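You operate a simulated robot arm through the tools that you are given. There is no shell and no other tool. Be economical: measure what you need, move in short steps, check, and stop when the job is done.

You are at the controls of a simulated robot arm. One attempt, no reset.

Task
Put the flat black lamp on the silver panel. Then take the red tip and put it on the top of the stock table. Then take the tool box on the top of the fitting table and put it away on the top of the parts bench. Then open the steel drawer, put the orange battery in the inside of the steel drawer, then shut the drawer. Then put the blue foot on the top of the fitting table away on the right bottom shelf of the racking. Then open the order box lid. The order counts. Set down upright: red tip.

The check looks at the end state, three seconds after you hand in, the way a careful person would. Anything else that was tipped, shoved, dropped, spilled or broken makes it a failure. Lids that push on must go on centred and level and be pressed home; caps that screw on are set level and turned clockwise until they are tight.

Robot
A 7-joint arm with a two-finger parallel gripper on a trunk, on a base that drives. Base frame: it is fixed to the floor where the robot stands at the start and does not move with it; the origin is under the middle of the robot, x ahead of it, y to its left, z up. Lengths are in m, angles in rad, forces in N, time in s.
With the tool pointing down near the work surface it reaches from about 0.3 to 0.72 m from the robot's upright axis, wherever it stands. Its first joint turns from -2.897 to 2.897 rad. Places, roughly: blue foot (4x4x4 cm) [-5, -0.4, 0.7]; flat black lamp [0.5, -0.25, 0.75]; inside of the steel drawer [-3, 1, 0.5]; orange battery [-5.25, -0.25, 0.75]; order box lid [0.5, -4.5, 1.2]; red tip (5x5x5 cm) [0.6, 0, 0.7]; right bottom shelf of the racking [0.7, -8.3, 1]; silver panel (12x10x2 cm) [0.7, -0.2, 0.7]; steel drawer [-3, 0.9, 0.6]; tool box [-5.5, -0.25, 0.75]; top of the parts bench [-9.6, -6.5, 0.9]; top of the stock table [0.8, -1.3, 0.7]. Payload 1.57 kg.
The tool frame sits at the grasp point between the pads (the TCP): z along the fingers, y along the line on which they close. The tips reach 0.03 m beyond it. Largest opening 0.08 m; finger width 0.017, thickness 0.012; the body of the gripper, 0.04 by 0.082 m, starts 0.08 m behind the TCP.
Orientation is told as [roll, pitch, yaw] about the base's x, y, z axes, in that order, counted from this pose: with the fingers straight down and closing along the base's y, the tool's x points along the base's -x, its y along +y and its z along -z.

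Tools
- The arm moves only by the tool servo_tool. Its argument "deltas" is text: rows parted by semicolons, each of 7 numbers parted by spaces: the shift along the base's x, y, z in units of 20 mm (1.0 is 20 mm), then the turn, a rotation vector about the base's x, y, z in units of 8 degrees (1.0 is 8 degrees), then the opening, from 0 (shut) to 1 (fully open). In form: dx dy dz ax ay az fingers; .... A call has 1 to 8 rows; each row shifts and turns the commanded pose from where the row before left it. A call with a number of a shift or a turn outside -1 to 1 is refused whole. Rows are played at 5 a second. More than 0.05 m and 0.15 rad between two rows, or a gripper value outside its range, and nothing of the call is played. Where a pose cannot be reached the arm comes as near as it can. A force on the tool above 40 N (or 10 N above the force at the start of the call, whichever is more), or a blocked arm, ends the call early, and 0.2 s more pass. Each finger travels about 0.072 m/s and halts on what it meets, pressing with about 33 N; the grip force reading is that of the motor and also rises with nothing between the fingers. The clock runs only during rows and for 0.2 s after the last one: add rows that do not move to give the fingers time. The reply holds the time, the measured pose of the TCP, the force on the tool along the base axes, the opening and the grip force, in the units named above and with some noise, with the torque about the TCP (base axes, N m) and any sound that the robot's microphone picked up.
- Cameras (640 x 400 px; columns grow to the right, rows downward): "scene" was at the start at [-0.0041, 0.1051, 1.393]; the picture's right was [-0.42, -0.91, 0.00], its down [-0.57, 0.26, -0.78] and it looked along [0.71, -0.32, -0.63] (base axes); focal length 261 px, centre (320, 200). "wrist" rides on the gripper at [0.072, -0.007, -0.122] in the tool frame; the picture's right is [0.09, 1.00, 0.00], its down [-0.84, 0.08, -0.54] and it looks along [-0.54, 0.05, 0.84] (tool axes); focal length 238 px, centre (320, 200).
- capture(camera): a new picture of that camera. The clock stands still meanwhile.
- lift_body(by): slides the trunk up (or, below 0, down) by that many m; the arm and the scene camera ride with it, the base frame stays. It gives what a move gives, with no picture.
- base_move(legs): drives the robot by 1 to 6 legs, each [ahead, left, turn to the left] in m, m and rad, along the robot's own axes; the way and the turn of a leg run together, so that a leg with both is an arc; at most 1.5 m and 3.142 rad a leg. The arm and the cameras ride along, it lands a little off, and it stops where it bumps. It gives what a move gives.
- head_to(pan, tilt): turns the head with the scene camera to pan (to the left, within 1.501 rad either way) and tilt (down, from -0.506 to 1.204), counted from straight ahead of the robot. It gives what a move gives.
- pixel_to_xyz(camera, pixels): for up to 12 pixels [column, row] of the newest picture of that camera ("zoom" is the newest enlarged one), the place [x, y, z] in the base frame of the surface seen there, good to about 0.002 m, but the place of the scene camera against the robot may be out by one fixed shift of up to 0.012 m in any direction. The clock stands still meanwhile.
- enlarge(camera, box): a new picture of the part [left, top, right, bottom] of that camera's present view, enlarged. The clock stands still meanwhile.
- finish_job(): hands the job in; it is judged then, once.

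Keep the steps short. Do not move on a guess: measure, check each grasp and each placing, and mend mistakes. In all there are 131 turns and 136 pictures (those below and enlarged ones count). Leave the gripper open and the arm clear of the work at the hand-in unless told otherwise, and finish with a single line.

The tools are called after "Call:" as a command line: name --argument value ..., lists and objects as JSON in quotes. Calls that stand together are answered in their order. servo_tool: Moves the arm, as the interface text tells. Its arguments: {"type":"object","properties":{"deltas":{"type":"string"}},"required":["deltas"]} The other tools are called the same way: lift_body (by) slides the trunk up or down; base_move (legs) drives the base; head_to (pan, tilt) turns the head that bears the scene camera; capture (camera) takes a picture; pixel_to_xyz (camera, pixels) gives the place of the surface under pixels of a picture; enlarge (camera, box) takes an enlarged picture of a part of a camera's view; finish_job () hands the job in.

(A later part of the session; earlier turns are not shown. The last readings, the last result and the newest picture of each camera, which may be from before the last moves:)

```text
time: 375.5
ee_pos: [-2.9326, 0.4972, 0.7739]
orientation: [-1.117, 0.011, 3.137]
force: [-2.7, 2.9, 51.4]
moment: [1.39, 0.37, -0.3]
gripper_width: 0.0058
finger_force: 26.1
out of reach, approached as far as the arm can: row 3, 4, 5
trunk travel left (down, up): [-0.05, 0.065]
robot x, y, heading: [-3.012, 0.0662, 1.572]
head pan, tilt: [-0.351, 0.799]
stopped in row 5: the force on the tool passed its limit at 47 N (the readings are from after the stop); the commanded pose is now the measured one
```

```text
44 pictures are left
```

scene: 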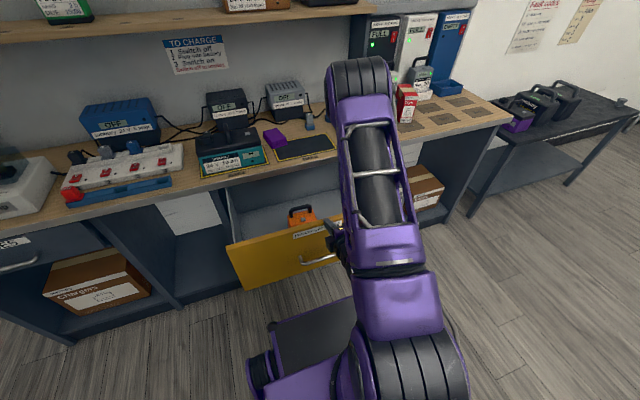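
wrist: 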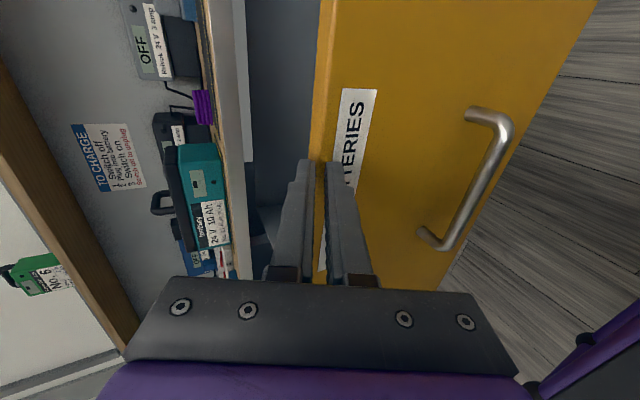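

The jaws closed on the panel edge. Opening and rising straight up with less tilt.

Call:
servo_tool --deltas "0 0 0.3 0 0 0 0.6;0 0 0.8 -0.5 0 0 0.7;0 0 1 -1 0 0 0.7;0 0 1 -1 0 0 0.7;0 0 1 -1 0 0 0.7;0 0 1 -1 0 0 0.7"

Call:
capture --camera "wrist"

```text
time: 376.9
ee_pos: [-2.9258, 0.5056, 0.8608]
orientation: [-0.463, 0.012, 3.141]
force: [0.6, -0.7, -0.2]
moment: [-0.02, -0.01, 0.0]
gripper_width: 0.0559
finger_force: 0.1
out of reach, approached as far as the arm can: row 2, 3
trunk travel left (down, up): [-0.05, 0.065]
robot x, y, heading: [-3.012, 0.0659, 1.573]
head pan, tilt: [-0.351, 0.799]
```

```text
43 pictures are left
```

wrist: 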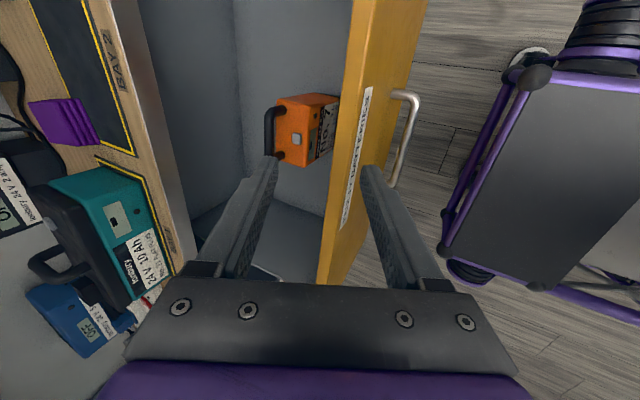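

Free again. Measuring where the panel is now.

Call:
pixel_to_xyz --camera "wrist" --pixels '[[385, 60], [372, 120], [345, 200], [362, 60], [345, 120], [412, 120], [295, 130], [265, 60]]'

```text
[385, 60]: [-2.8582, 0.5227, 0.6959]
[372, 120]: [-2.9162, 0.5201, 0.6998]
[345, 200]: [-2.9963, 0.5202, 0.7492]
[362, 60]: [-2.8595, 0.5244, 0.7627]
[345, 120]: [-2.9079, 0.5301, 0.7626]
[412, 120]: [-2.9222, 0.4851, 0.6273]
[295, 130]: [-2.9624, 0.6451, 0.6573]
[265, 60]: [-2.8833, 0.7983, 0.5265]
```

The panel face is at y 0.521, top 0.7625. I'll back the base 0.1 m, close the jaws, lessen the tilt and lower the tips to z≈0.66, in front of the panel and above the handle.

Call:
base_move --legs '[[-0.1, 0, 0]]'

Call:
servo_tool --deltas "-0.4 0.2 0 -0.5 0 0 0.3;-0.4 0.2 -0.5 -0.5 0 0 0;-0.4 0.2 -1 -0.5 0 0 0;-0.2 0.2 -1 -0.5 0 0 0;0 0.2 -1 0 0 0 0;0 0.2 -1 0 0 0 0;0 0.2 -1 0 0 0 0;0 0.2 -1 0 0 0 0"

Call:
capture --camera "wrist"

```text
time: 378.0
ee_pos: [-2.9274, 0.4112, 0.8587]
orientation: [-0.462, 0.011, -3.139]
force: [0.2, 0.3, 0.4]
moment: [-0.02, 0.02, 0.03]
gripper_width: 0.056
finger_force: 0.0
trunk travel left (down, up): [-0.05, 0.065]
robot x, y, heading: [-3.0096, -0.0263, 1.568]
head pan, tilt: [-0.351, 0.799]
```

```text
time: 379.8
ee_pos: [-2.9554, 0.4435, 0.7297]
orientation: [-0.186, 0.009, -3.136]
force: [0.0, -0.7, 0.0]
moment: [0.0, -0.01, 0.03]
gripper_width: 0.0
finger_force: 21.1
trunk travel left (down, up): [-0.05, 0.065]
robot x, y, heading: [-3.0095, -0.0247, 1.568]
head pan, tilt: [-0.351, 0.799]
```

```text
42 pictures are left
```

wrist: 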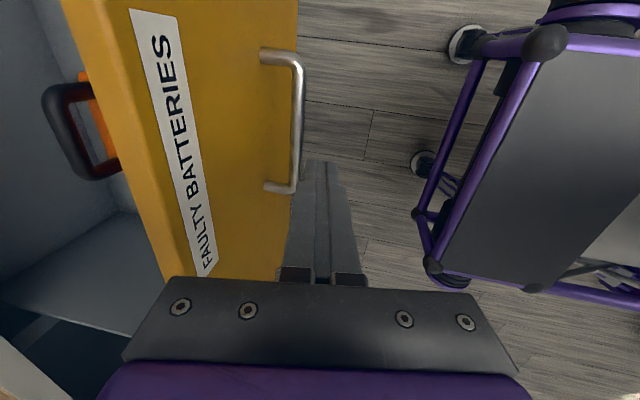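

Call:
servo_tool --deltas "0 0 -1 0 0 0 0;0 0 -0.9 0 0 0 0;0 1 0 0 0 0 0;0 1 0 0 0 0 0;0 1 0 0 0 0 0;0 1 0 0 0 0 0"

Call:
capture --camera "wrist"

```text
time: 381.2
ee_pos: [-2.9564, 0.5223, 0.6919]
orientation: [-0.186, 0.011, -3.137]
force: [0.5, 0.9, -0.4]
moment: [-0.02, -0.03, -0.01]
gripper_width: 0.0
finger_force: 21.2
trunk travel left (down, up): [-0.05, 0.065]
robot x, y, heading: [-3.012, -0.0287, 1.567]
head pan, tilt: [-0.351, 0.799]
```

```text
41 pictures are left
```

wrist: 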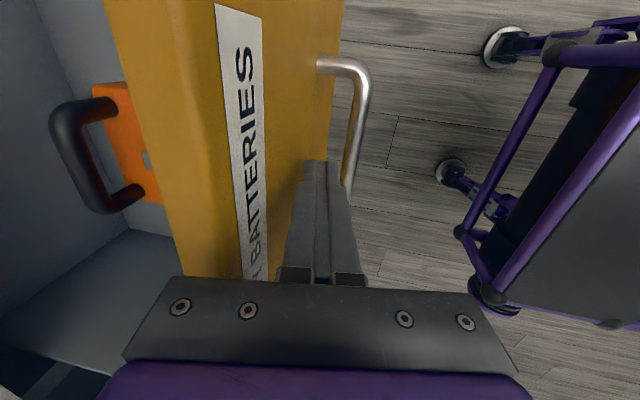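

Contact made and the drawer slides easily. Pushing on while tilting the tool forward, so the hand stays clear of the bench edge.

Call:
servo_tool --deltas "0 1 0 0.6 0 0 0;0 1 0 0.6 0 0 0;0 1 0 0.6 0 0 0;0 1 0 0.6 0 0 0;0 1 0 0.6 0 0 0;0 1 0 0.6 0 0 0;0 0 0 0.5 0 0 0;0 0 0 0.5 0 0 0"

Call:
capture --camera "wrist"

```text
time: 383.0
ee_pos: [-2.9544, 0.642, 0.6929]
orientation: [-0.83, 0.011, 3.139]
force: [0.7, 0.1, -0.3]
moment: [0.01, -0.01, 0.02]
gripper_width: 0.0001
finger_force: 21.4
trunk travel left (down, up): [-0.05, 0.065]
robot x, y, heading: [-3.0106, -0.0268, 1.573]
head pan, tilt: [-0.351, 0.799]
```

```text
40 pictures are left
```

wrist: 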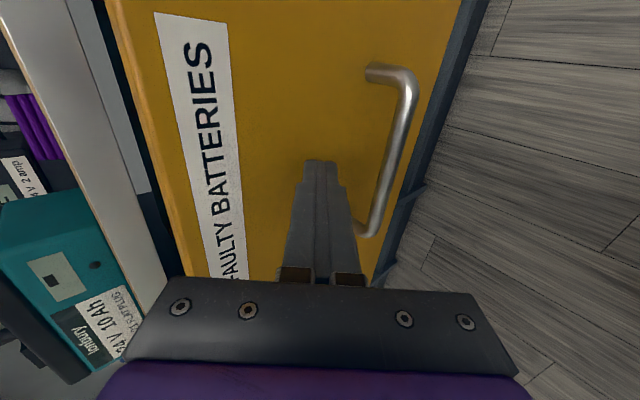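

Moving the base ahead 0.09 m to push further.

Call:
base_move --legs '[[0.09, 0, 0]]'

Call:
servo_tool --deltas "0 0.4 0 0 0 0 0;0 0.4 0 0 0 0 0;0 0.3 0 0 0 0 0;0 0.3 0 0 0 0 0;0 0 0 0 0 0 0"

Call:
capture --camera "wrist"

```text
time: 384.1
ee_pos: [-2.9543, 0.7313, 0.6917]
orientation: [-0.828, 0.009, 3.139]
force: [-0.1, -0.4, 0.5]
moment: [0.01, -0.01, -0.01]
gripper_width: 0.0
finger_force: 21.4
trunk travel left (down, up): [-0.05, 0.065]
robot x, y, heading: [-3.0119, 0.0592, 1.572]
head pan, tilt: [-0.351, 0.799]
```

```text
time: 385.3
ee_pos: [-2.9538, 0.7552, 0.6916]
orientation: [-0.824, 0.013, 3.138]
force: [-5.2, -35.9, 12.2]
moment: [-0.14, 0.05, 0.18]
gripper_width: 0.0
finger_force: 21.0
trunk travel left (down, up): [-0.05, 0.065]
robot x, y, heading: [-3.0133, 0.0603, 1.571]
head pan, tilt: [-0.351, 0.799]
```

```text
39 pictures are left
```

wrist: 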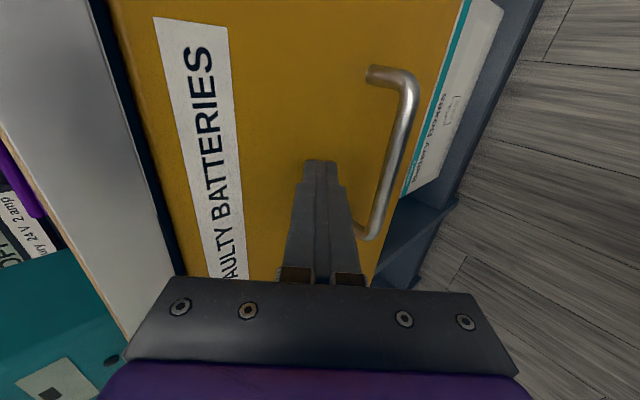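

The push meets 36 N, so it's at the stop. Verifying that the panel is back at y≈0.784, then backing away.

Call:
pixel_to_xyz --camera "wrist" --pixels '[[300, 60], [260, 120], [420, 60], [350, 100]]'

Call:
servo_tool --deltas "0 -0.6 0 0 0 0 0;0 -1 0 0 0 0 0;0 -1 0 0 0 0 0;0 -1 0 -0.5 0 0 0;0 -1 0 -0.5 0 0 0.3;0 -1 0.5 -0.5 0 0 0.5;0 -1 1 -0.5 0 0 0.8;0 -1 1 -0.5 0 0 1"

Call:
servo_tool --deltas "0 0 1 -0.7 0 0 1;0 0 1 -0.7 0 0 1;0 0 1 -0.7 0 0 1;0 0 1 -0.7 0 0 1;0 0 1 -0.6 0 0 1;0 0 1 0 0 0 1;0 0 1 0 0 0 1;0 0 1 0 0 0 1"

Call:
capture --camera "scene"

```text
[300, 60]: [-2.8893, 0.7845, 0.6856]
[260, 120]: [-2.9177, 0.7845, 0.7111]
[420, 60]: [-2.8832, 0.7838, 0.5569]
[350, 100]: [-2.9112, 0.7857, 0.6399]
```

```text
time: 387.1
ee_pos: [-2.9572, 0.6073, 0.7403]
orientation: [-0.476, 0.013, -3.14]
force: [-0.4, -0.5, 0.3]
moment: [-0.01, 0.0, -0.01]
gripper_width: 0.08
finger_force: 0.0
trunk travel left (down, up): [-0.05, 0.065]
robot x, y, heading: [-3.0137, 0.0601, 1.573]
head pan, tilt: [-0.351, 0.799]
```

```text
time: 388.9
ee_pos: [-2.9526, 0.6068, 0.9022]
orientation: [-0.002, 0.009, -3.135]
force: [0.2, -0.2, -0.7]
moment: [0.0, -0.01, 0.0]
gripper_width: 0.0798
finger_force: 0.0
trunk travel left (down, up): [-0.05, 0.065]
robot x, y, heading: [-3.0069, 0.0633, 1.577]
head pan, tilt: [-0.351, 0.799]
```

```text
38 pictures are left
```

scene: 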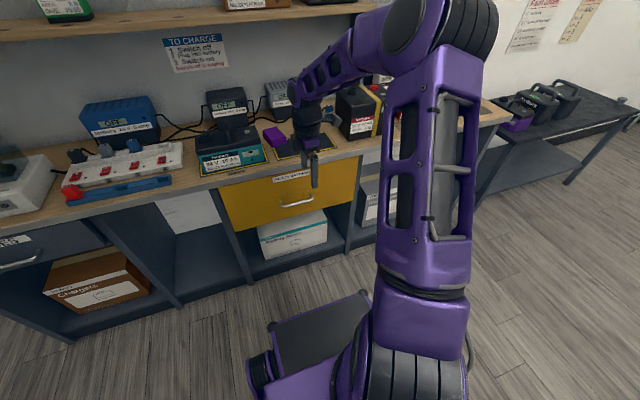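

The drawer is shut flush. Next the blue foot at about (-5.03,-0.36). I'll raise the arm, turn to face -x and drive to the +x end of the fitting table.

Call:
servo_tool --deltas "0 -0.7 1 0 0 0 1;0 -0.7 1 0 0 0 1;0 -0.6 0.5 0 0 0 1"

Call:
base_move --legs '[[0, 0, 1.565], [1.2, 0.15, 0], [0.23, 0.3, 0]]'

Call:
capture --camera "wrist"

```text
time: 389.7
ee_pos: [-2.9554, 0.5663, 0.9535]
orientation: [-0.003, 0.01, -3.135]
force: [-0.5, 0.0, 0.0]
moment: [-0.05, -0.04, 0.0]
gripper_width: 0.0799
finger_force: 0.1
trunk travel left (down, up): [-0.05, 0.065]
robot x, y, heading: [-3.0157, 0.0631, 1.572]
head pan, tilt: [-0.351, 0.799]
```

```text
time: 402.8
ee_pos: [-4.9425, -0.2965, 0.9529]
orientation: [-0.004, 0.009, -1.575]
force: [0.0, 0.7, -0.2]
moment: [-0.02, -0.01, -0.02]
gripper_width: 0.08
finger_force: 0.0
trunk travel left (down, up): [-0.05, 0.065]
robot x, y, heading: [-4.4381, -0.3622, 3.131]
head pan, tilt: [-0.351, 0.799]
```

```text
37 pictures are left
```

wrist: 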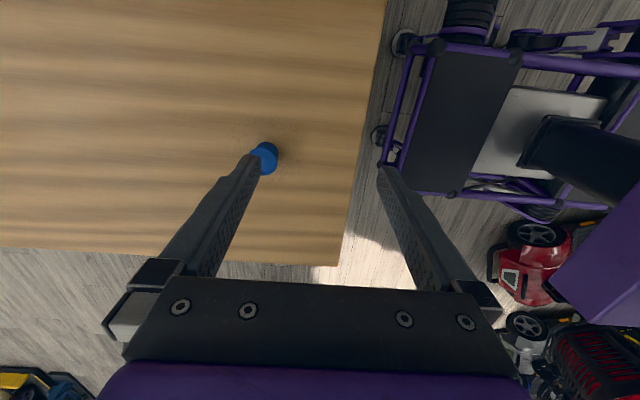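

Call:
pixel_to_xyz --camera "wrist" --pixels '[[264, 156], [266, 146], [276, 158], [265, 168], [300, 150]]'

```text
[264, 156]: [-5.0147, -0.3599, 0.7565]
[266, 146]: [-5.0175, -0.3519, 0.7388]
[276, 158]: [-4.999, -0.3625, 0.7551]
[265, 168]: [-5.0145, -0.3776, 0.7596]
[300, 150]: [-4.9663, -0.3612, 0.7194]
```

Call:
servo_tool --deltas "-0.93 -0.88 -0.8 0 0 0 1;-0.93 -0.88 -0.8 0 0 0 1;-0.93 -0.88 -0.8 0 0 0 1;-0.93 -0.88 -0.8 0 0 0 1;0 0 -1 0 0 0 1;0 0 -0.8 0 0 0 1"

Call:
capture --camera "wrist"

```text
time: 404.2
ee_pos: [-5.016, -0.3667, 0.8542]
orientation: [-0.003, 0.011, -1.576]
force: [-0.2, -0.6, 0.2]
moment: [0.0, 0.01, 0.01]
gripper_width: 0.0798
finger_force: 0.0
trunk travel left (down, up): [-0.05, 0.065]
robot x, y, heading: [-4.4397, -0.3587, 3.13]
head pan, tilt: [-0.351, 0.799]
```

```text
36 pictures are left
```

wrist: 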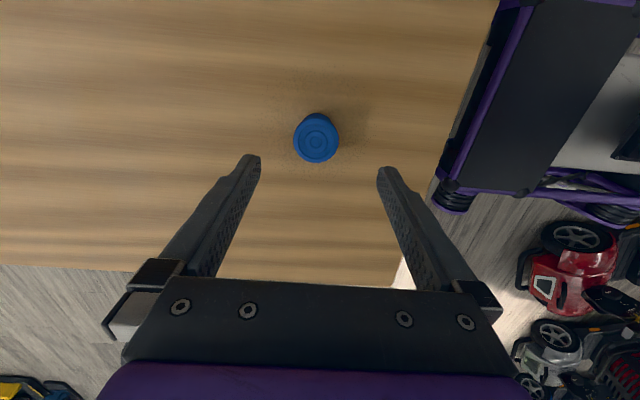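

Call:
pixel_to_xyz --camera "wrist" --pixels '[[316, 138], [316, 118], [316, 159], [296, 138], [336, 138]]'

```text
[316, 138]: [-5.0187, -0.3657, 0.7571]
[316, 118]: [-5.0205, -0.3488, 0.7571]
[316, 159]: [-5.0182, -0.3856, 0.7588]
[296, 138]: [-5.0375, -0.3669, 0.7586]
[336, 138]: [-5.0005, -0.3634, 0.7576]
```

Call:
servo_tool --deltas "-0.15 0 -1 0 0 0 1;0 0 -1 0 0 0 1;0 0 -1 0 0 0 1;0 0 -1 0 0 0 1;0 0 -0.95 0 0 0 1;0 0 0 0 0 0 0.2;0 0 0 0 0 0 0.2;0 0 0 0 0 0 0.2"

Call:
servo_tool --deltas "0 0 1 0 0 0 0.2;0 0 1 0 0 0 0.2;0 0 1 0 0 0 0.2;0 0 1 0 0 0 0.2;0 0 1 0 0 0 0.2;0 0 1 0 0 0 0.2;0.5 0 1 0 0 0 0.2;0.5 0 1 0 0 0 0.2"

Call:
capture --camera "wrist"

```text
time: 406.0
ee_pos: [-5.019, -0.3685, 0.7555]
orientation: [-0.002, 0.009, -1.576]
force: [0.3, -0.4, -0.1]
moment: [0.0, 0.0, -0.02]
gripper_width: 0.0348
finger_force: 32.7
trunk travel left (down, up): [-0.05, 0.065]
robot x, y, heading: [-4.4358, -0.36, 3.131]
head pan, tilt: [-0.351, 0.799]
```

```text
time: 407.8
ee_pos: [-4.9988, -0.3693, 0.9134]
orientation: [-0.003, 0.008, -1.576]
force: [0.2, -0.1, -1.1]
moment: [-0.03, -0.01, 0.02]
gripper_width: 0.0349
finger_force: 32.9
trunk travel left (down, up): [-0.05, 0.065]
robot x, y, heading: [-4.4408, -0.3608, 3.124]
head pan, tilt: [-0.351, 0.799]
```

```text
35 pictures are left
```

wrist: 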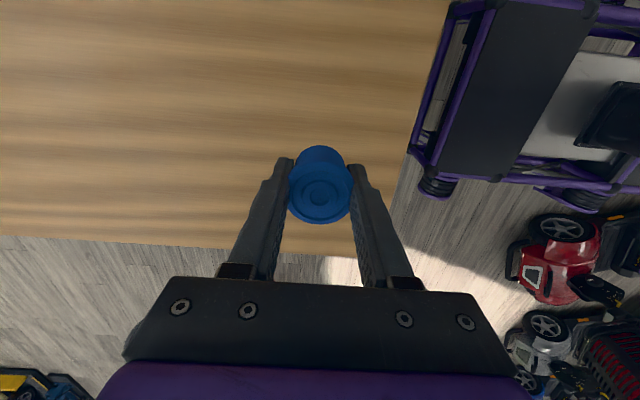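

The blue foot is held. I'll retract, back off, turn around, and drive back through the passage to the +x aisle.

Call:
servo_tool --deltas "1 0 0.6 0 0 0 0.2;1 0 0.6 0 0 0 0.2;1 0 0.6 0 0 0 0.2;1 0 0.6 0 0 0 0.2;1 0 0.6 0 0 0 0.2;1 0 0.6 0 0 0 0.2;1 0 0.6 0 0 0 0.2"

Call:
base_move --legs '[[-0.15, -0.44, 0], [0, 0, -3.12], [1.4, 0, 0], [1.4, 0, 0], [0.85, 0, 0]]'

Call:
head_to --pan -1.45 --tilt 0.3

Call:
capture --camera "scene"

```text
time: 409.4
ee_pos: [-4.8578, -0.366, 0.9974]
orientation: [-0.001, 0.01, -1.577]
force: [0.1, -0.6, -1.4]
moment: [-0.01, -0.02, -0.03]
gripper_width: 0.0348
finger_force: 33.3
trunk travel left (down, up): [-0.05, 0.065]
robot x, y, heading: [-4.4383, -0.3605, 3.133]
head pan, tilt: [-0.351, 0.799]
```

```text
time: 438.9
ee_pos: [-0.2236, 0.3582, 0.9986]
orientation: [-0.003, 0.01, 1.629]
force: [-0.6, 0.8, -0.7]
moment: [0.02, 0.0, 0.05]
gripper_width: 0.0352
finger_force: 33.2
trunk travel left (down, up): [-0.05, 0.065]
robot x, y, heading: [-0.6426, 0.3255, 0.053]
head pan, tilt: [-0.351, 0.799]
```

```text
time: 440.2
ee_pos: [-0.2234, 0.3573, 0.9971]
orientation: [-0.003, 0.012, 1.628]
force: [-0.8, -0.6, -0.8]
moment: [0.01, -0.02, 0.01]
gripper_width: 0.035
finger_force: 33.2
trunk travel left (down, up): [-0.05, 0.065]
robot x, y, heading: [-0.6448, 0.3256, 0.05]
head pan, tilt: [-1.45, 0.3]
```

```text
34 pictures are left
```

scene: 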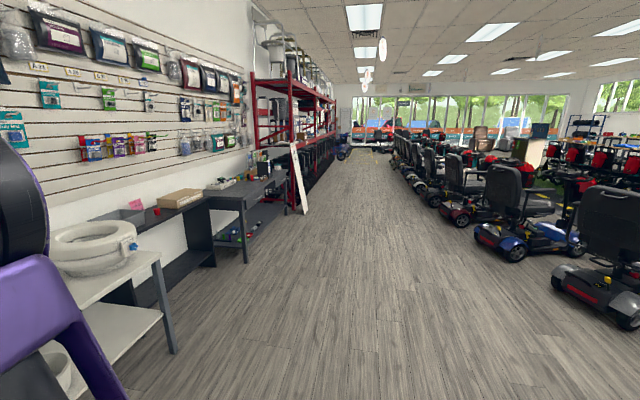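

The aisle is clear. Turning to face -y and driving down it.

Call:
base_move --legs '[[0, 0, -1.62], [1.4, 0, 0], [1.4, 0, 0], [1.4, 0, 0]]'

Call:
base_move --legs '[[1.4, 0, 0], [1.4, 0, 0], [1.0, 0, 0]]'

Call:
head_to --pan 0.4 --tilt 0.2

Call:
capture --camera "scene"

```text
time: 464.4
ee_pos: [-0.5311, -4.2977, 0.9988]
orientation: [-0.002, 0.011, 0.009]
force: [-0.6, 0.4, -0.5]
moment: [0.01, -0.03, 0.01]
gripper_width: 0.0347
finger_force: 33.2
trunk travel left (down, up): [-0.05, 0.065]
robot x, y, heading: [-0.5433, -3.8762, -1.569]
head pan, tilt: [-1.45, 0.3]
```

```text
time: 482.5
ee_pos: [-0.6359, -8.0394, 0.9987]
orientation: [-0.001, 0.011, -0.053]
force: [0.1, 1.0, 0.1]
moment: [-0.01, 0.02, -0.03]
gripper_width: 0.035
finger_force: 32.8
trunk travel left (down, up): [-0.05, 0.065]
robot x, y, heading: [-0.6225, -7.6176, -1.633]
head pan, tilt: [-1.45, 0.3]
```

```text
time: 484.3
ee_pos: [-0.6361, -8.0387, 0.9974]
orientation: [-0.001, 0.01, -0.052]
force: [-0.3, 0.2, -0.8]
moment: [0.03, 0.01, -0.02]
gripper_width: 0.0352
finger_force: 33.4
trunk travel left (down, up): [-0.05, 0.065]
robot x, y, heading: [-0.6206, -7.619, -1.63]
head pan, tilt: [0.4, 0.201]
```

```text
33 pictures are left
```

scene: 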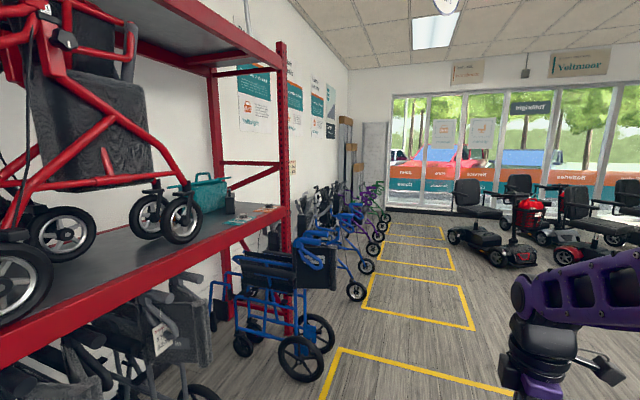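

Call:
enlarge --camera "scene" --box '[90, 120, 310, 290]'

Call:
pixel_to_xyz --camera "scene" --pixels '[[180, 255], [150, 240], [110, 260], [230, 230], [272, 210], [283, 140], [230, 30], [225, 200], [245, 225], [60, 285], [212, 110], [300, 330]]'

```text
2.35 times, centred on (200, 205) of scene
```

zoom: 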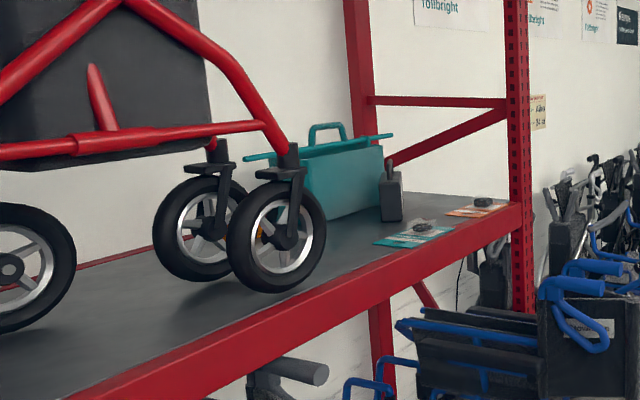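

```text
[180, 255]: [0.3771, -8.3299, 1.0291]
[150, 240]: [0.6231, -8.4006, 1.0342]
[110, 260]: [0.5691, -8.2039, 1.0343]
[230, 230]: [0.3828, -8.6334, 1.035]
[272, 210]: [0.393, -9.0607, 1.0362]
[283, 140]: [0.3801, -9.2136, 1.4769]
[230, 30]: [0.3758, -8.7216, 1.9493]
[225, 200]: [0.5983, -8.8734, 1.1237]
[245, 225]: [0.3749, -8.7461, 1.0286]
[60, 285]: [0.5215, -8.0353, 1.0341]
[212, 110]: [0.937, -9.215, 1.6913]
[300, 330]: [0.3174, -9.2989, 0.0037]
```

The shelf surface is z≈1.03, front edge x≈0.377, with free space near (0.47,-8.5). I'll raise the arm, turn to face the rack and line up.

Call:
servo_tool --deltas "0 0 1 0 0 0 0.2;0 0 1 0 0 0 0.2;0 0 1 0 0 0 0.2;0 0 1 0 0 0 0.2;0 0 1 0 0 0 0.2;0 0 1 0 0 0 0.2;0 0 1 0 0 0 0.2;0 0 1 0 0 0 0.2"

Call:
base_move --legs '[[0, 0, 1.63], [0.25, -0.9, 0]]'

Call:
capture --camera "scene"

Call:
capture --camera "wrist"

```text
time: 486.1
ee_pos: [-0.6359, -8.0421, 1.1539]
orientation: [0.004, 0.008, -0.052]
force: [-0.4, 0.7, -0.7]
moment: [0.0, 0.02, 0.02]
gripper_width: 0.0349
finger_force: 33.0
trunk travel left (down, up): [-0.05, 0.065]
robot x, y, heading: [-0.623, -7.6202, -1.635]
head pan, tilt: [0.4, 0.201]
```

```text
time: 499.0
ee_pos: [0.0268, -8.5171, 1.1563]
orientation: [0.002, 0.008, 1.538]
force: [0.4, -0.1, -0.4]
moment: [0.06, 0.0, 0.0]
gripper_width: 0.0349
finger_force: 33.4
trunk travel left (down, up): [-0.05, 0.065]
robot x, y, heading: [-0.3975, -8.5131, -0.04]
head pan, tilt: [0.4, 0.201]
```

```text
31 pictures are left
```

scene: 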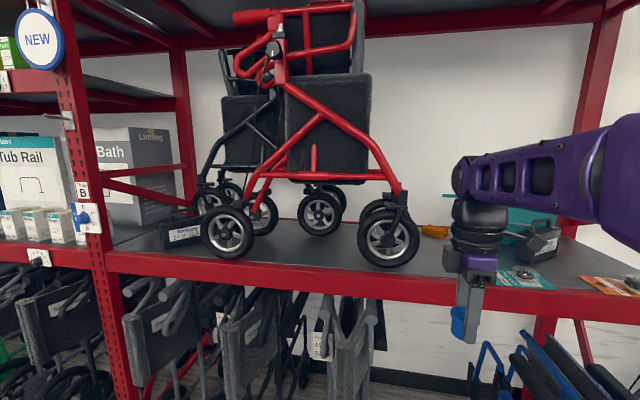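

```text
30 pictures are left
```

wrist: 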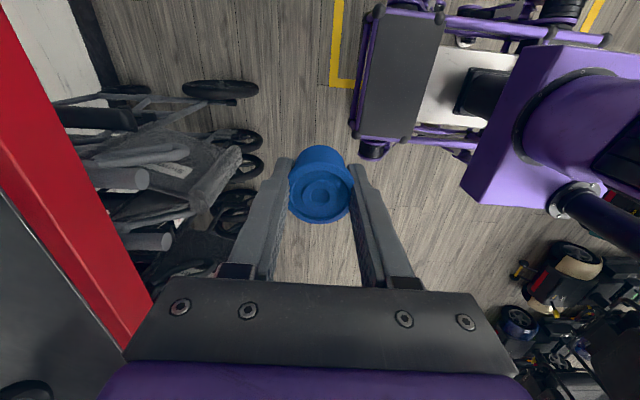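

Call:
pixel_to_xyz --camera "scene" --pixels '[[430, 262], [440, 272], [420, 245], [305, 258], [388, 262], [418, 240], [505, 280], [500, 270], [430, 232], [300, 240]]'

Call:
pixel_to_xyz --camera "wrist" --pixels '[[240, 160], [258, 90], [262, 165], [235, 215], [130, 240]]'

```text
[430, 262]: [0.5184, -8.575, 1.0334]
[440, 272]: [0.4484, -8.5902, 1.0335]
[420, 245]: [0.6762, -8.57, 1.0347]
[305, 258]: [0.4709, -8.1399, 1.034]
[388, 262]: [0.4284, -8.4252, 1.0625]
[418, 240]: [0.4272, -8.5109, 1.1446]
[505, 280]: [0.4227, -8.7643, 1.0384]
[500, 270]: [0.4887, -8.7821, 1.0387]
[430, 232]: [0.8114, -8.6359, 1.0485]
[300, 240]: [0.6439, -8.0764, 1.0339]
```

```text
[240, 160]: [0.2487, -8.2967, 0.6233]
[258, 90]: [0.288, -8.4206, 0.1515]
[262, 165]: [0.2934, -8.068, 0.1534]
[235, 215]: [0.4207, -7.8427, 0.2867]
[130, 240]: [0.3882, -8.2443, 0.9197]
```

Best spot is (0.48,-8.635), between the front wheel (y -8.51) and the leaflet (y -8.76). I'll move the base closer and sideways.

Call:
base_move --legs '[[0.28, -0.13, 0.04]]'

Call:
capture --camera "wrist"

```text
time: 501.0
ee_pos: [0.2805, -8.5844, 1.1498]
orientation: [0.016, 0.006, 1.575]
force: [-0.6, 0.0, -0.5]
moment: [-0.01, 0.0, 0.02]
gripper_width: 0.0349
finger_force: 33.1
trunk travel left (down, up): [-0.05, 0.065]
robot x, y, heading: [-0.1433, -8.5946, 0.0]
head pan, tilt: [0.4, 0.201]
stopped in leg 1: the robot was blocked; the commanded pose is now the measured one
```

```text
29 pictures are left
```

wrist: 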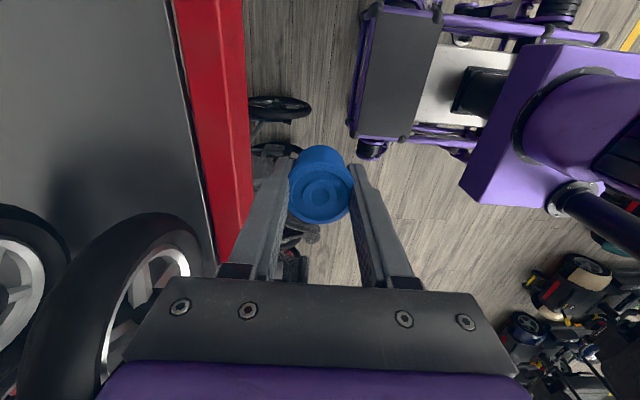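

The base touched something low in front. I'll back off 3 cm and do the rest with the arm.

Call:
base_move --legs '[[-0.03, 0, 0]]'

Call:
servo_tool --deltas "1 -0.3 0.3 0 0 0 0.2;1 -0.3 0.2 0 0 0 0.2;1 -0.3 0 0 0 0 0.2;1 -0.3 0 0 0 0 0.2;1 -0.3 0 0 0 0 0.2;1 -0.3 0 0 0 0 0.2;1 -0.3 0 0 0 0 0.2;1 -0.4 0 0 0 0 0.2"

Call:
servo_tool --deltas "1 0 0 0 0 0 0.2;1 0 0 0 0 0 0.2;0.5 0 0 0 0 0 0.2;0 0 0 0 0 0 0.2"

Call:
capture --camera "wrist"

```text
time: 501.8
ee_pos: [0.2519, -8.5823, 1.15]
orientation: [0.015, 0.006, 1.576]
force: [-0.7, 0.2, -0.7]
moment: [0.0, 0.0, -0.02]
gripper_width: 0.0349
finger_force: 32.8
trunk travel left (down, up): [-0.05, 0.065]
robot x, y, heading: [-0.1752, -8.5907, 0.004]
head pan, tilt: [0.4, 0.201]
```

```text
time: 503.6
ee_pos: [0.4119, -8.6346, 1.1619]
orientation: [0.015, 0.005, 1.578]
force: [-0.5, 0.5, 0.1]
moment: [-0.03, -0.03, -0.03]
gripper_width: 0.035
finger_force: 33.1
trunk travel left (down, up): [-0.05, 0.065]
robot x, y, heading: [-0.1734, -8.5941, -0.003]
head pan, tilt: [0.4, 0.201]
```

```text
time: 504.6
ee_pos: [0.459, -8.6332, 1.1618]
orientation: [0.013, 0.004, 1.577]
force: [0.0, -0.3, -0.4]
moment: [0.0, -0.02, 0.02]
gripper_width: 0.0347
finger_force: 32.8
trunk travel left (down, up): [-0.05, 0.065]
robot x, y, heading: [-0.1703, -8.5926, -0.001]
head pan, tilt: [0.4, 0.201]
```

```text
28 pictures are left
```

wrist: 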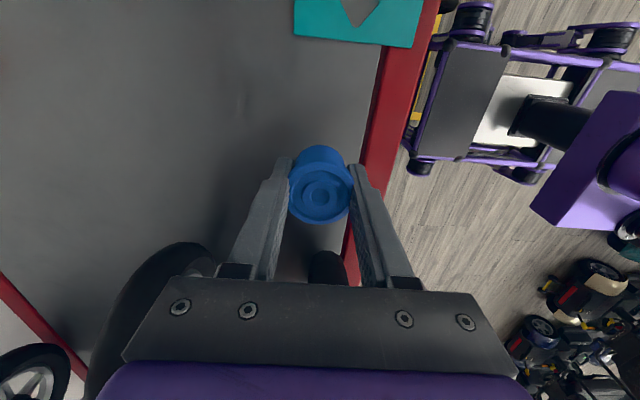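

Call:
pixel_to_xyz --camera "wrist" --pixels '[[250, 130], [330, 110], [372, 130], [340, 20], [325, 268], [180, 270]]'

Call:
servo_tool --deltas "0.5 0 -1 0 0 0 0.2;0.3 0 -1 0 0 0 0.2;0 0 -1 0 0 0 0.2;0 0 -0.8 0 0 0 0.2;0 0 0 0 0 0 0.2"

```text
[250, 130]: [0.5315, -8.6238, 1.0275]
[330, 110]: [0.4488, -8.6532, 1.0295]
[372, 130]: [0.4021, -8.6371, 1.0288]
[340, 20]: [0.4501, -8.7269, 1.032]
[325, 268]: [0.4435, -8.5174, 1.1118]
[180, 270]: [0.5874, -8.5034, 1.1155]
```

```text
time: 505.8
ee_pos: [0.4774, -8.6338, 1.0857]
orientation: [0.014, 0.005, 1.574]
force: [-0.1, -0.6, -0.5]
moment: [-0.01, 0.02, 0.03]
gripper_width: 0.0348
finger_force: 32.9
trunk travel left (down, up): [-0.05, 0.065]
robot x, y, heading: [-0.1746, -8.5951, -0.001]
head pan, tilt: [0.4, 0.201]
```

Shelf surface z 1.0285, so TCP should touch down near 1.0645. Easing down.

Call:
servo_tool --deltas "0 0 -0.5 0 0 0 0.2;0 0 -0.35 0 0 0 0.2;0 0 -0.1 0 0 0 0.2;0 0 -0.05 0 0 0 0.2;0 0 0 0 0 0 0.2"

```text
time: 507.0
ee_pos: [0.4783, -8.6328, 1.0651]
orientation: [0.011, 0.006, 1.578]
force: [-0.6, 0.7, 4.1]
moment: [-0.02, -0.05, -0.01]
gripper_width: 0.0348
finger_force: 33.1
trunk travel left (down, up): [-0.05, 0.065]
robot x, y, heading: [-0.1711, -8.5916, -0.001]
head pan, tilt: [0.4, 0.201]
```

Contact at 4 N and the height matches. Opening and rising.

Call:
servo_tool --deltas "0 0 0 0 0 0 0.6;0 0 0 0 0 0 0.9;0 0 0 0 0 0 0.9;0 0 1 0 0 0 0.9;0 0 1 0 0 0 0.9;0 0 1 0 0 0 0.9;0 0 1 0 0 0 0.9;0 0 1 0 0 0 0.9"

Call:
capture --camera "wrist"

```text
time: 508.8
ee_pos: [0.4728, -8.6321, 1.1442]
orientation: [0.016, 0.005, 1.578]
force: [0.5, -0.3, 0.5]
moment: [0.0, -0.02, -0.02]
gripper_width: 0.072
finger_force: 0.0
out of reach, approached as far as the arm can: row 8
trunk travel left (down, up): [-0.05, 0.065]
robot x, y, heading: [-0.169, -8.5951, -0.001]
head pan, tilt: [0.4, 0.201]
```

```text
27 pictures are left
```

wrist: 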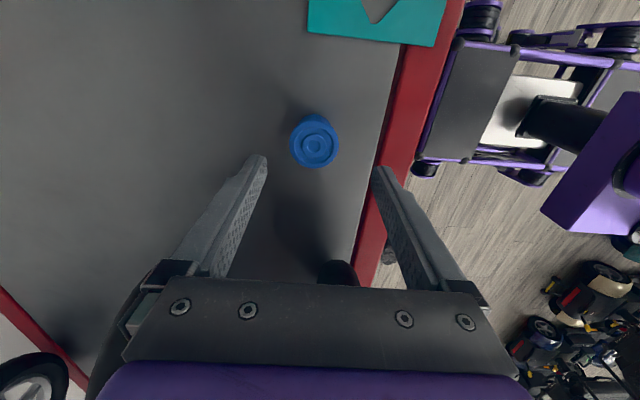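

The foot stands on the shelf. Retracting and backing off, then driving to the order box near (0.5,-4.5).

Call:
servo_tool --deltas "-1 0.2 0 0 0 0 1;-1 0.2 0 0 0 0 1;-1 0.2 0 0 0 0 1;-1 0 0 0 0 0 1;-1 0 0 0 0 0 1;-1 0 0 0 0 0 1;-1 0 0 0 0 0 1;-1 0 0 0 0 0 1"

Call:
base_move --legs '[[-0.4, 0, 0], [0, 1.4, 0], [0, 1.4, 0], [0, 1.1, 0]]'

Call:
head_to --pan 0.3 --tilt 0.2

Call:
capture --camera "scene"

```text
time: 510.6
ee_pos: [0.3162, -8.6231, 1.1437]
orientation: [0.014, 0.005, 1.576]
force: [0.8, -0.3, 0.0]
moment: [0.0, 0.01, -0.01]
gripper_width: 0.0798
finger_force: 0.1
trunk travel left (down, up): [-0.05, 0.065]
robot x, y, heading: [-0.1718, -8.5984, 0.0]
head pan, tilt: [0.4, 0.201]
```

```text
time: 550.3
ee_pos: [-0.0787, -4.6942, 1.1448]
orientation: [0.015, 0.005, 1.588]
force: [0.0, 0.3, -0.4]
moment: [-0.03, 0.01, -0.03]
gripper_width: 0.0799
finger_force: 0.1
trunk travel left (down, up): [-0.05, 0.065]
robot x, y, heading: [-0.564, -4.6661, 0.007]
head pan, tilt: [0.4, 0.201]
```

```text
time: 550.9
ee_pos: [-0.0794, -4.6941, 1.1443]
orientation: [0.015, 0.004, 1.585]
force: [-0.5, -0.4, -0.2]
moment: [0.04, -0.01, -0.02]
gripper_width: 0.08
finger_force: 0.1
trunk travel left (down, up): [-0.05, 0.065]
robot x, y, heading: [-0.5665, -4.6718, 0.009]
head pan, tilt: [0.3, 0.201]
```

```text
26 pictures are left
```

scene: 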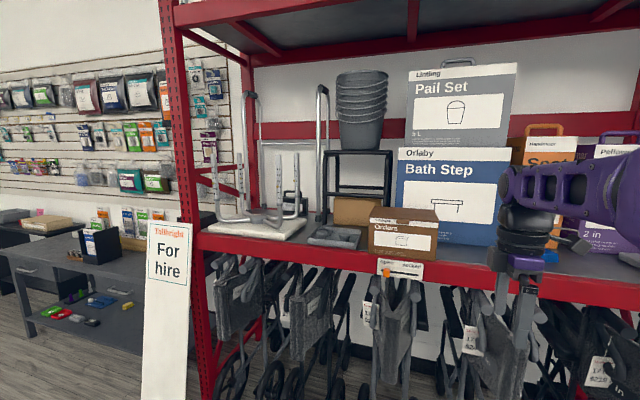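

The brown box labelled "Orders" sits at (402,235) near the shelf front. Measuring it and zooming in.

Call:
enlarge --camera "scene" --box '[340, 185, 470, 290]'

Call:
pixel_to_xyz --camera "scene" --pixels '[[370, 222], [437, 222], [403, 222], [373, 210], [435, 211], [403, 208], [403, 240], [370, 252], [436, 258], [402, 216]]'

```text
3.81 times, centred on (405, 238) of scene
```

zoom: 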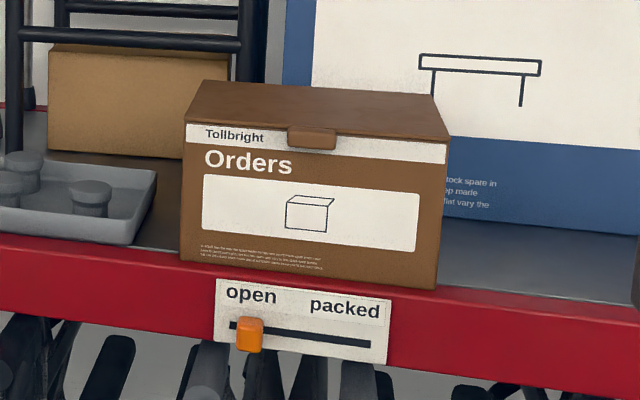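

```text
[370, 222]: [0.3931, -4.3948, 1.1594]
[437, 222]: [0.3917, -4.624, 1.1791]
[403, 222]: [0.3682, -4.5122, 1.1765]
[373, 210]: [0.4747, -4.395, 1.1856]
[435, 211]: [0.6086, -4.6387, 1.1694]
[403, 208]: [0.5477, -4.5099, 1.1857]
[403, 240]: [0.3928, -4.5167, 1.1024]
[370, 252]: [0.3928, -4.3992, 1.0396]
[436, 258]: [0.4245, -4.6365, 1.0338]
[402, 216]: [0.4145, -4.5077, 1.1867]
```

The lid hinges at the back, with its tab at the front (x≈0.365–0.39, y -4.51, z≈1.165–1.18). I'll tilt the closed jaws forward, slip the tips under the tab and lift, pushing the lid over. First I tilt here in free space.

Call:
servo_tool --deltas "0.3 0 0 0 -1 0 0.5;0.3 0 0 0 -1 0 0;0.3 0 0 0 -1 0 0;0.3 0 0 0 -1 0 0;0.3 0 0 0 -1 0 0;0.3 0 0 0 -1 0 0;0.3 0 0 0 -1 0 0;0 0 0 0 -1 0 0"

Call:
servo_tool --deltas "0 0 0 0 -0.7 0 0;0 0 0 0 -0.7 0 0;0 0 0 0 0 0 0"

```text
time: 552.7
ee_pos: [-0.0353, -4.6933, 1.1463]
orientation: [-1.078, 0.023, 1.574]
force: [-0.3, 0.8, -0.7]
moment: [-0.11, 0.0, -0.15]
gripper_width: 0.0002
finger_force: 21.4
out of reach, approached as far as the arm can: row 8
trunk travel left (down, up): [-0.05, 0.065]
robot x, y, heading: [-0.5679, -4.6686, 0.014]
head pan, tilt: [0.3, 0.201]
```

```text
time: 553.5
ee_pos: [-0.036, -4.6937, 1.1494]
orientation: [-1.297, 0.014, 1.571]
force: [-0.1, 0.0, 0.2]
moment: [0.02, -0.02, 0.03]
gripper_width: 0.0
finger_force: 21.6
trunk travel left (down, up): [-0.05, 0.065]
robot x, y, heading: [-0.5686, -4.6695, 0.009]
head pan, tilt: [0.3, 0.201]
```

Reached 74° of tilt. Driving closer, stopping a few cm short of the tab.

Call:
base_move --legs '[[0.31, 0.18, -0.009]]'

Call:
capture --camera "wrist"

Call:
enlarge --camera "scene" --box '[330, 170, 560, 320]'

```text
time: 555.9
ee_pos: [0.2795, -4.5134, 1.1472]
orientation: [-1.299, 0.016, 1.565]
force: [0.4, -0.1, -0.7]
moment: [0.02, 0.02, -0.01]
gripper_width: 0.0
finger_force: 20.9
trunk travel left (down, up): [-0.05, 0.065]
robot x, y, heading: [-0.2487, -4.4866, 0.007]
head pan, tilt: [0.3, 0.201]
```

```text
24 pictures are left
```

wrist: 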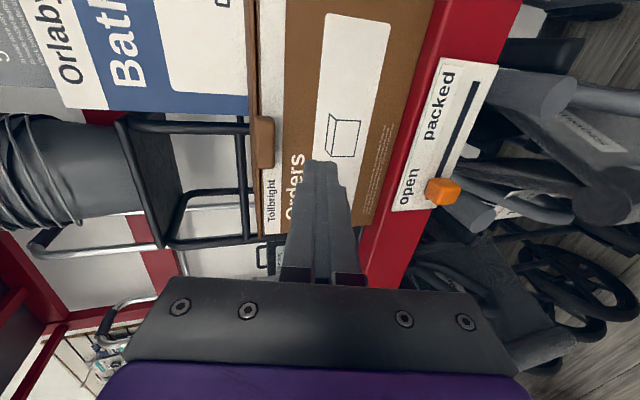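

```text
2.67 times, centred on (445, 245) of scene
```

zoom: 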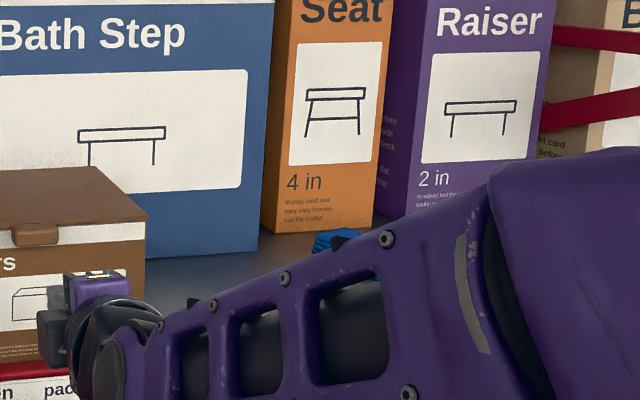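

Call:
pixel_to_xyz --camera "wrist" --pixels '[[262, 142], [272, 142], [254, 142], [262, 120], [262, 163], [285, 150], [252, 200], [276, 142], [355, 100], [253, 90]]'

```text
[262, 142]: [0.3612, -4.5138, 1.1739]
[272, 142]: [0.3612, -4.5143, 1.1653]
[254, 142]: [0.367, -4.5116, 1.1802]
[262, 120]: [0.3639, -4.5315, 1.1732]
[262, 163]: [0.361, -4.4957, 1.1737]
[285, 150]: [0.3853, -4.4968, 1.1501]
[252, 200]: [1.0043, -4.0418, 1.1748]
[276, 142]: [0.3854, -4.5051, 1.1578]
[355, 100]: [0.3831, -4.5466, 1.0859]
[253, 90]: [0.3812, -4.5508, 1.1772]
```

The tab spans x 0.361–0.385, y centre -4.513, z 1.164–1.181. I'll slide the tips under it (TCP x≈0.346, z≈1.146).

Call:
servo_tool --deltas "0.9 0 -0.05 0 0 0 0;0.9 0 0 0 0 0 0;0.9 0 0 0 0 0 0;0.6 0 0 0 0 0 0;0 0 0 0 0 0 0"

Call:
capture --camera "wrist"

```text
time: 557.1
ee_pos: [0.3456, -4.5133, 1.1458]
orientation: [-1.296, 0.016, 1.565]
force: [-0.6, -0.4, 0.5]
moment: [-0.03, 0.01, 0.01]
gripper_width: 0.0002
finger_force: 21.4
trunk travel left (down, up): [-0.05, 0.065]
robot x, y, heading: [-0.2485, -4.4888, 0.013]
head pan, tilt: [0.3, 0.201]
```

```text
22 pictures are left
```

wrist: 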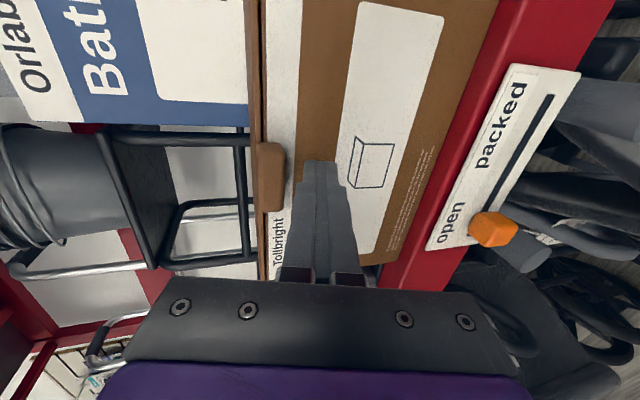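

Tips are just below and under the tab. Lifting gently.

Call:
servo_tool --deltas "0 0 0.5 0 0 0 0;0 0 0.5 0 0 0 0;0 0 0.5 0 0 0 0;0 0 0.5 0 0 0 0;0 0 0.5 0 0 0 0;0.2 0 0.6 0 0 0 0;0.3 0 0.8 0 0 0 0;0 0 0 0 0 0 0"

Call:
capture --camera "wrist"

```text
time: 558.9
ee_pos: [0.3575, -4.5121, 1.2247]
orientation: [-1.296, 0.017, 1.563]
force: [-0.2, 0.1, -0.5]
moment: [-0.02, 0.02, -0.02]
gripper_width: 0.0
finger_force: 21.5
trunk travel left (down, up): [-0.05, 0.065]
robot x, y, heading: [-0.2537, -4.4914, 0.009]
head pan, tilt: [0.3, 0.201]
```

```text
21 pictures are left
```

wrist: 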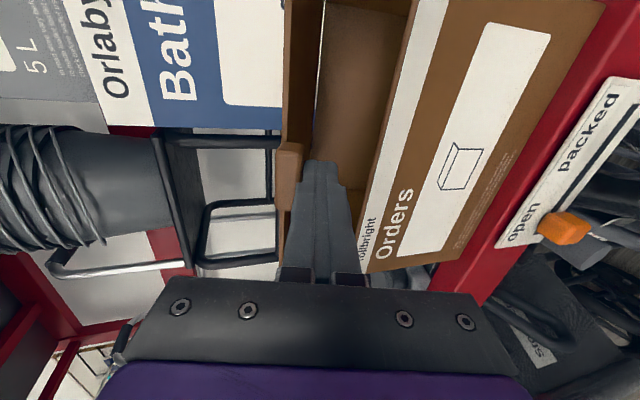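

The lid is rising on the fingers. Continuing along the arc, up and inward.

Call:
servo_tool --deltas "0.45 0 0.7 0 0 0 0;0.5 0 0.7 0 0 0 0;0.6 0 0.6 0 0 0 0;0.7 0 0.5 0 0 0 0;0.8 0 0.5 0 0 0 0;0.8 0 0.4 0 0 0 0;0.9 0 0.3 0 0 0 0;0 0 0 0 0 0 0"

Call:
capture --camera "wrist"

```text
time: 560.7
ee_pos: [0.4498, -4.5111, 1.2989]
orientation: [-1.297, 0.017, 1.566]
force: [-0.6, 0.4, 0.4]
moment: [0.03, 0.0, -0.04]
gripper_width: 0.0001
finger_force: 20.9
trunk travel left (down, up): [-0.05, 0.065]
robot x, y, heading: [-0.2537, -4.4867, 0.007]
head pan, tilt: [0.3, 0.201]
```

```text
20 pictures are left
```

wrist: 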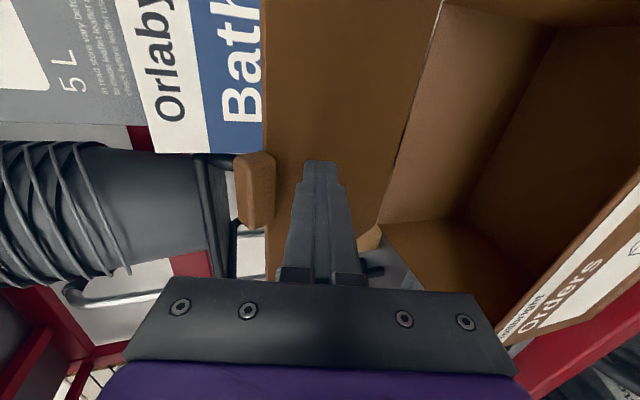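

Call:
pixel_to_xyz --camera "wrist" --pixels '[[400, 150], [275, 130], [350, 120], [420, 80], [255, 190], [215, 60], [500, 120], [240, 110]]'

```text
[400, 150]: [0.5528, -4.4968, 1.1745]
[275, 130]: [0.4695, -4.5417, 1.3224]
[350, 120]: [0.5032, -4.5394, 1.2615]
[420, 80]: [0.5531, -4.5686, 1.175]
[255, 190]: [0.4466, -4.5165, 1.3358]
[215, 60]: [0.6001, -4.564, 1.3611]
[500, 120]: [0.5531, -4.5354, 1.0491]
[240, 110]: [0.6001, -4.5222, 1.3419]
```

The hinge is at (0.553, z 1.175) and the lid is at about 60°. A carton stands behind at x 0.60, so I'll push until the lid leans slightly past vertical (tip x≈0.573).

Call:
servo_tool --deltas "0.8 0 0 0 0 0 0;0.8 0 0 0 0 0 0;0.8 0 -0.1 0 0 0 0;0.7 0 -0.1 0 0 0 0;0.5 0 0 0 0 0 0;0.4 0 0 0 0 0 0;0.3 0 0 0 0 0 0;0 0 0 0 0 0 0"

Call:
capture --camera "wrist"

```text
time: 562.5
ee_pos: [0.5364, -4.5147, 1.2949]
orientation: [-1.296, 0.017, 1.566]
force: [-0.3, 0.1, -0.7]
moment: [0.03, 0.01, -0.04]
gripper_width: 0.0001
finger_force: 21.1
trunk travel left (down, up): [-0.05, 0.065]
robot x, y, heading: [-0.2545, -4.4865, 0.003]
head pan, tilt: [0.3, 0.201]
```

```text
19 pictures are left
```

wrist: 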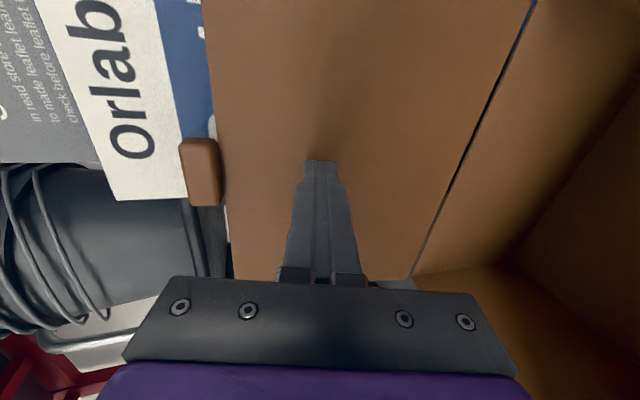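

Call:
pixel_to_xyz --camera "wrist" --pixels '[[240, 100], [300, 100], [400, 100], [260, 200], [200, 170]]'

```text
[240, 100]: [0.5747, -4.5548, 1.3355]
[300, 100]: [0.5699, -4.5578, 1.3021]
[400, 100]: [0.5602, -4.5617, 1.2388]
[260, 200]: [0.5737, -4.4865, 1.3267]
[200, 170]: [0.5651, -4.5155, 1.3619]
```

The lid leans about 8° past vertical. I'll nudge it 8 mm more, then withdraw and check that it stays.

Call:
servo_tool --deltas "0.2 0 0 0 0 0 0;0.2 0 0 0 0 0 0;0 0 0 0 0 0 0;-0.5 0 0 0 0 0 0;-0.5 0 0 0 0 0 0;-0.5 0 0 0 0 0 0;0 0 0 0 0 0 0;0 0 0 0 0 0 0"

Call:
capture --camera "wrist"

Call:
pixel_to_xyz --camera "wrist" --pixels '[[240, 100], [300, 100], [400, 100], [320, 60]]'

```text
time: 564.3
ee_pos: [0.5155, -4.5125, 1.2937]
orientation: [-1.297, 0.018, 1.565]
force: [-0.5, -0.4, -0.3]
moment: [0.01, -0.02, -0.03]
gripper_width: 0.0
finger_force: 21.5
trunk travel left (down, up): [-0.05, 0.065]
robot x, y, heading: [-0.2524, -4.4863, 0.005]
head pan, tilt: [0.3, 0.201]
```

```text
18 pictures are left
```

wrist: 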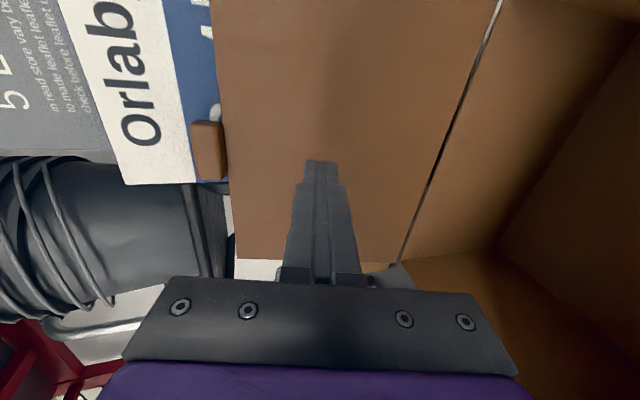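

```text
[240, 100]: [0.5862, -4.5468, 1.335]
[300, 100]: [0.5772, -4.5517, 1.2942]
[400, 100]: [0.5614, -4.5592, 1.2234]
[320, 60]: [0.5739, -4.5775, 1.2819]
```

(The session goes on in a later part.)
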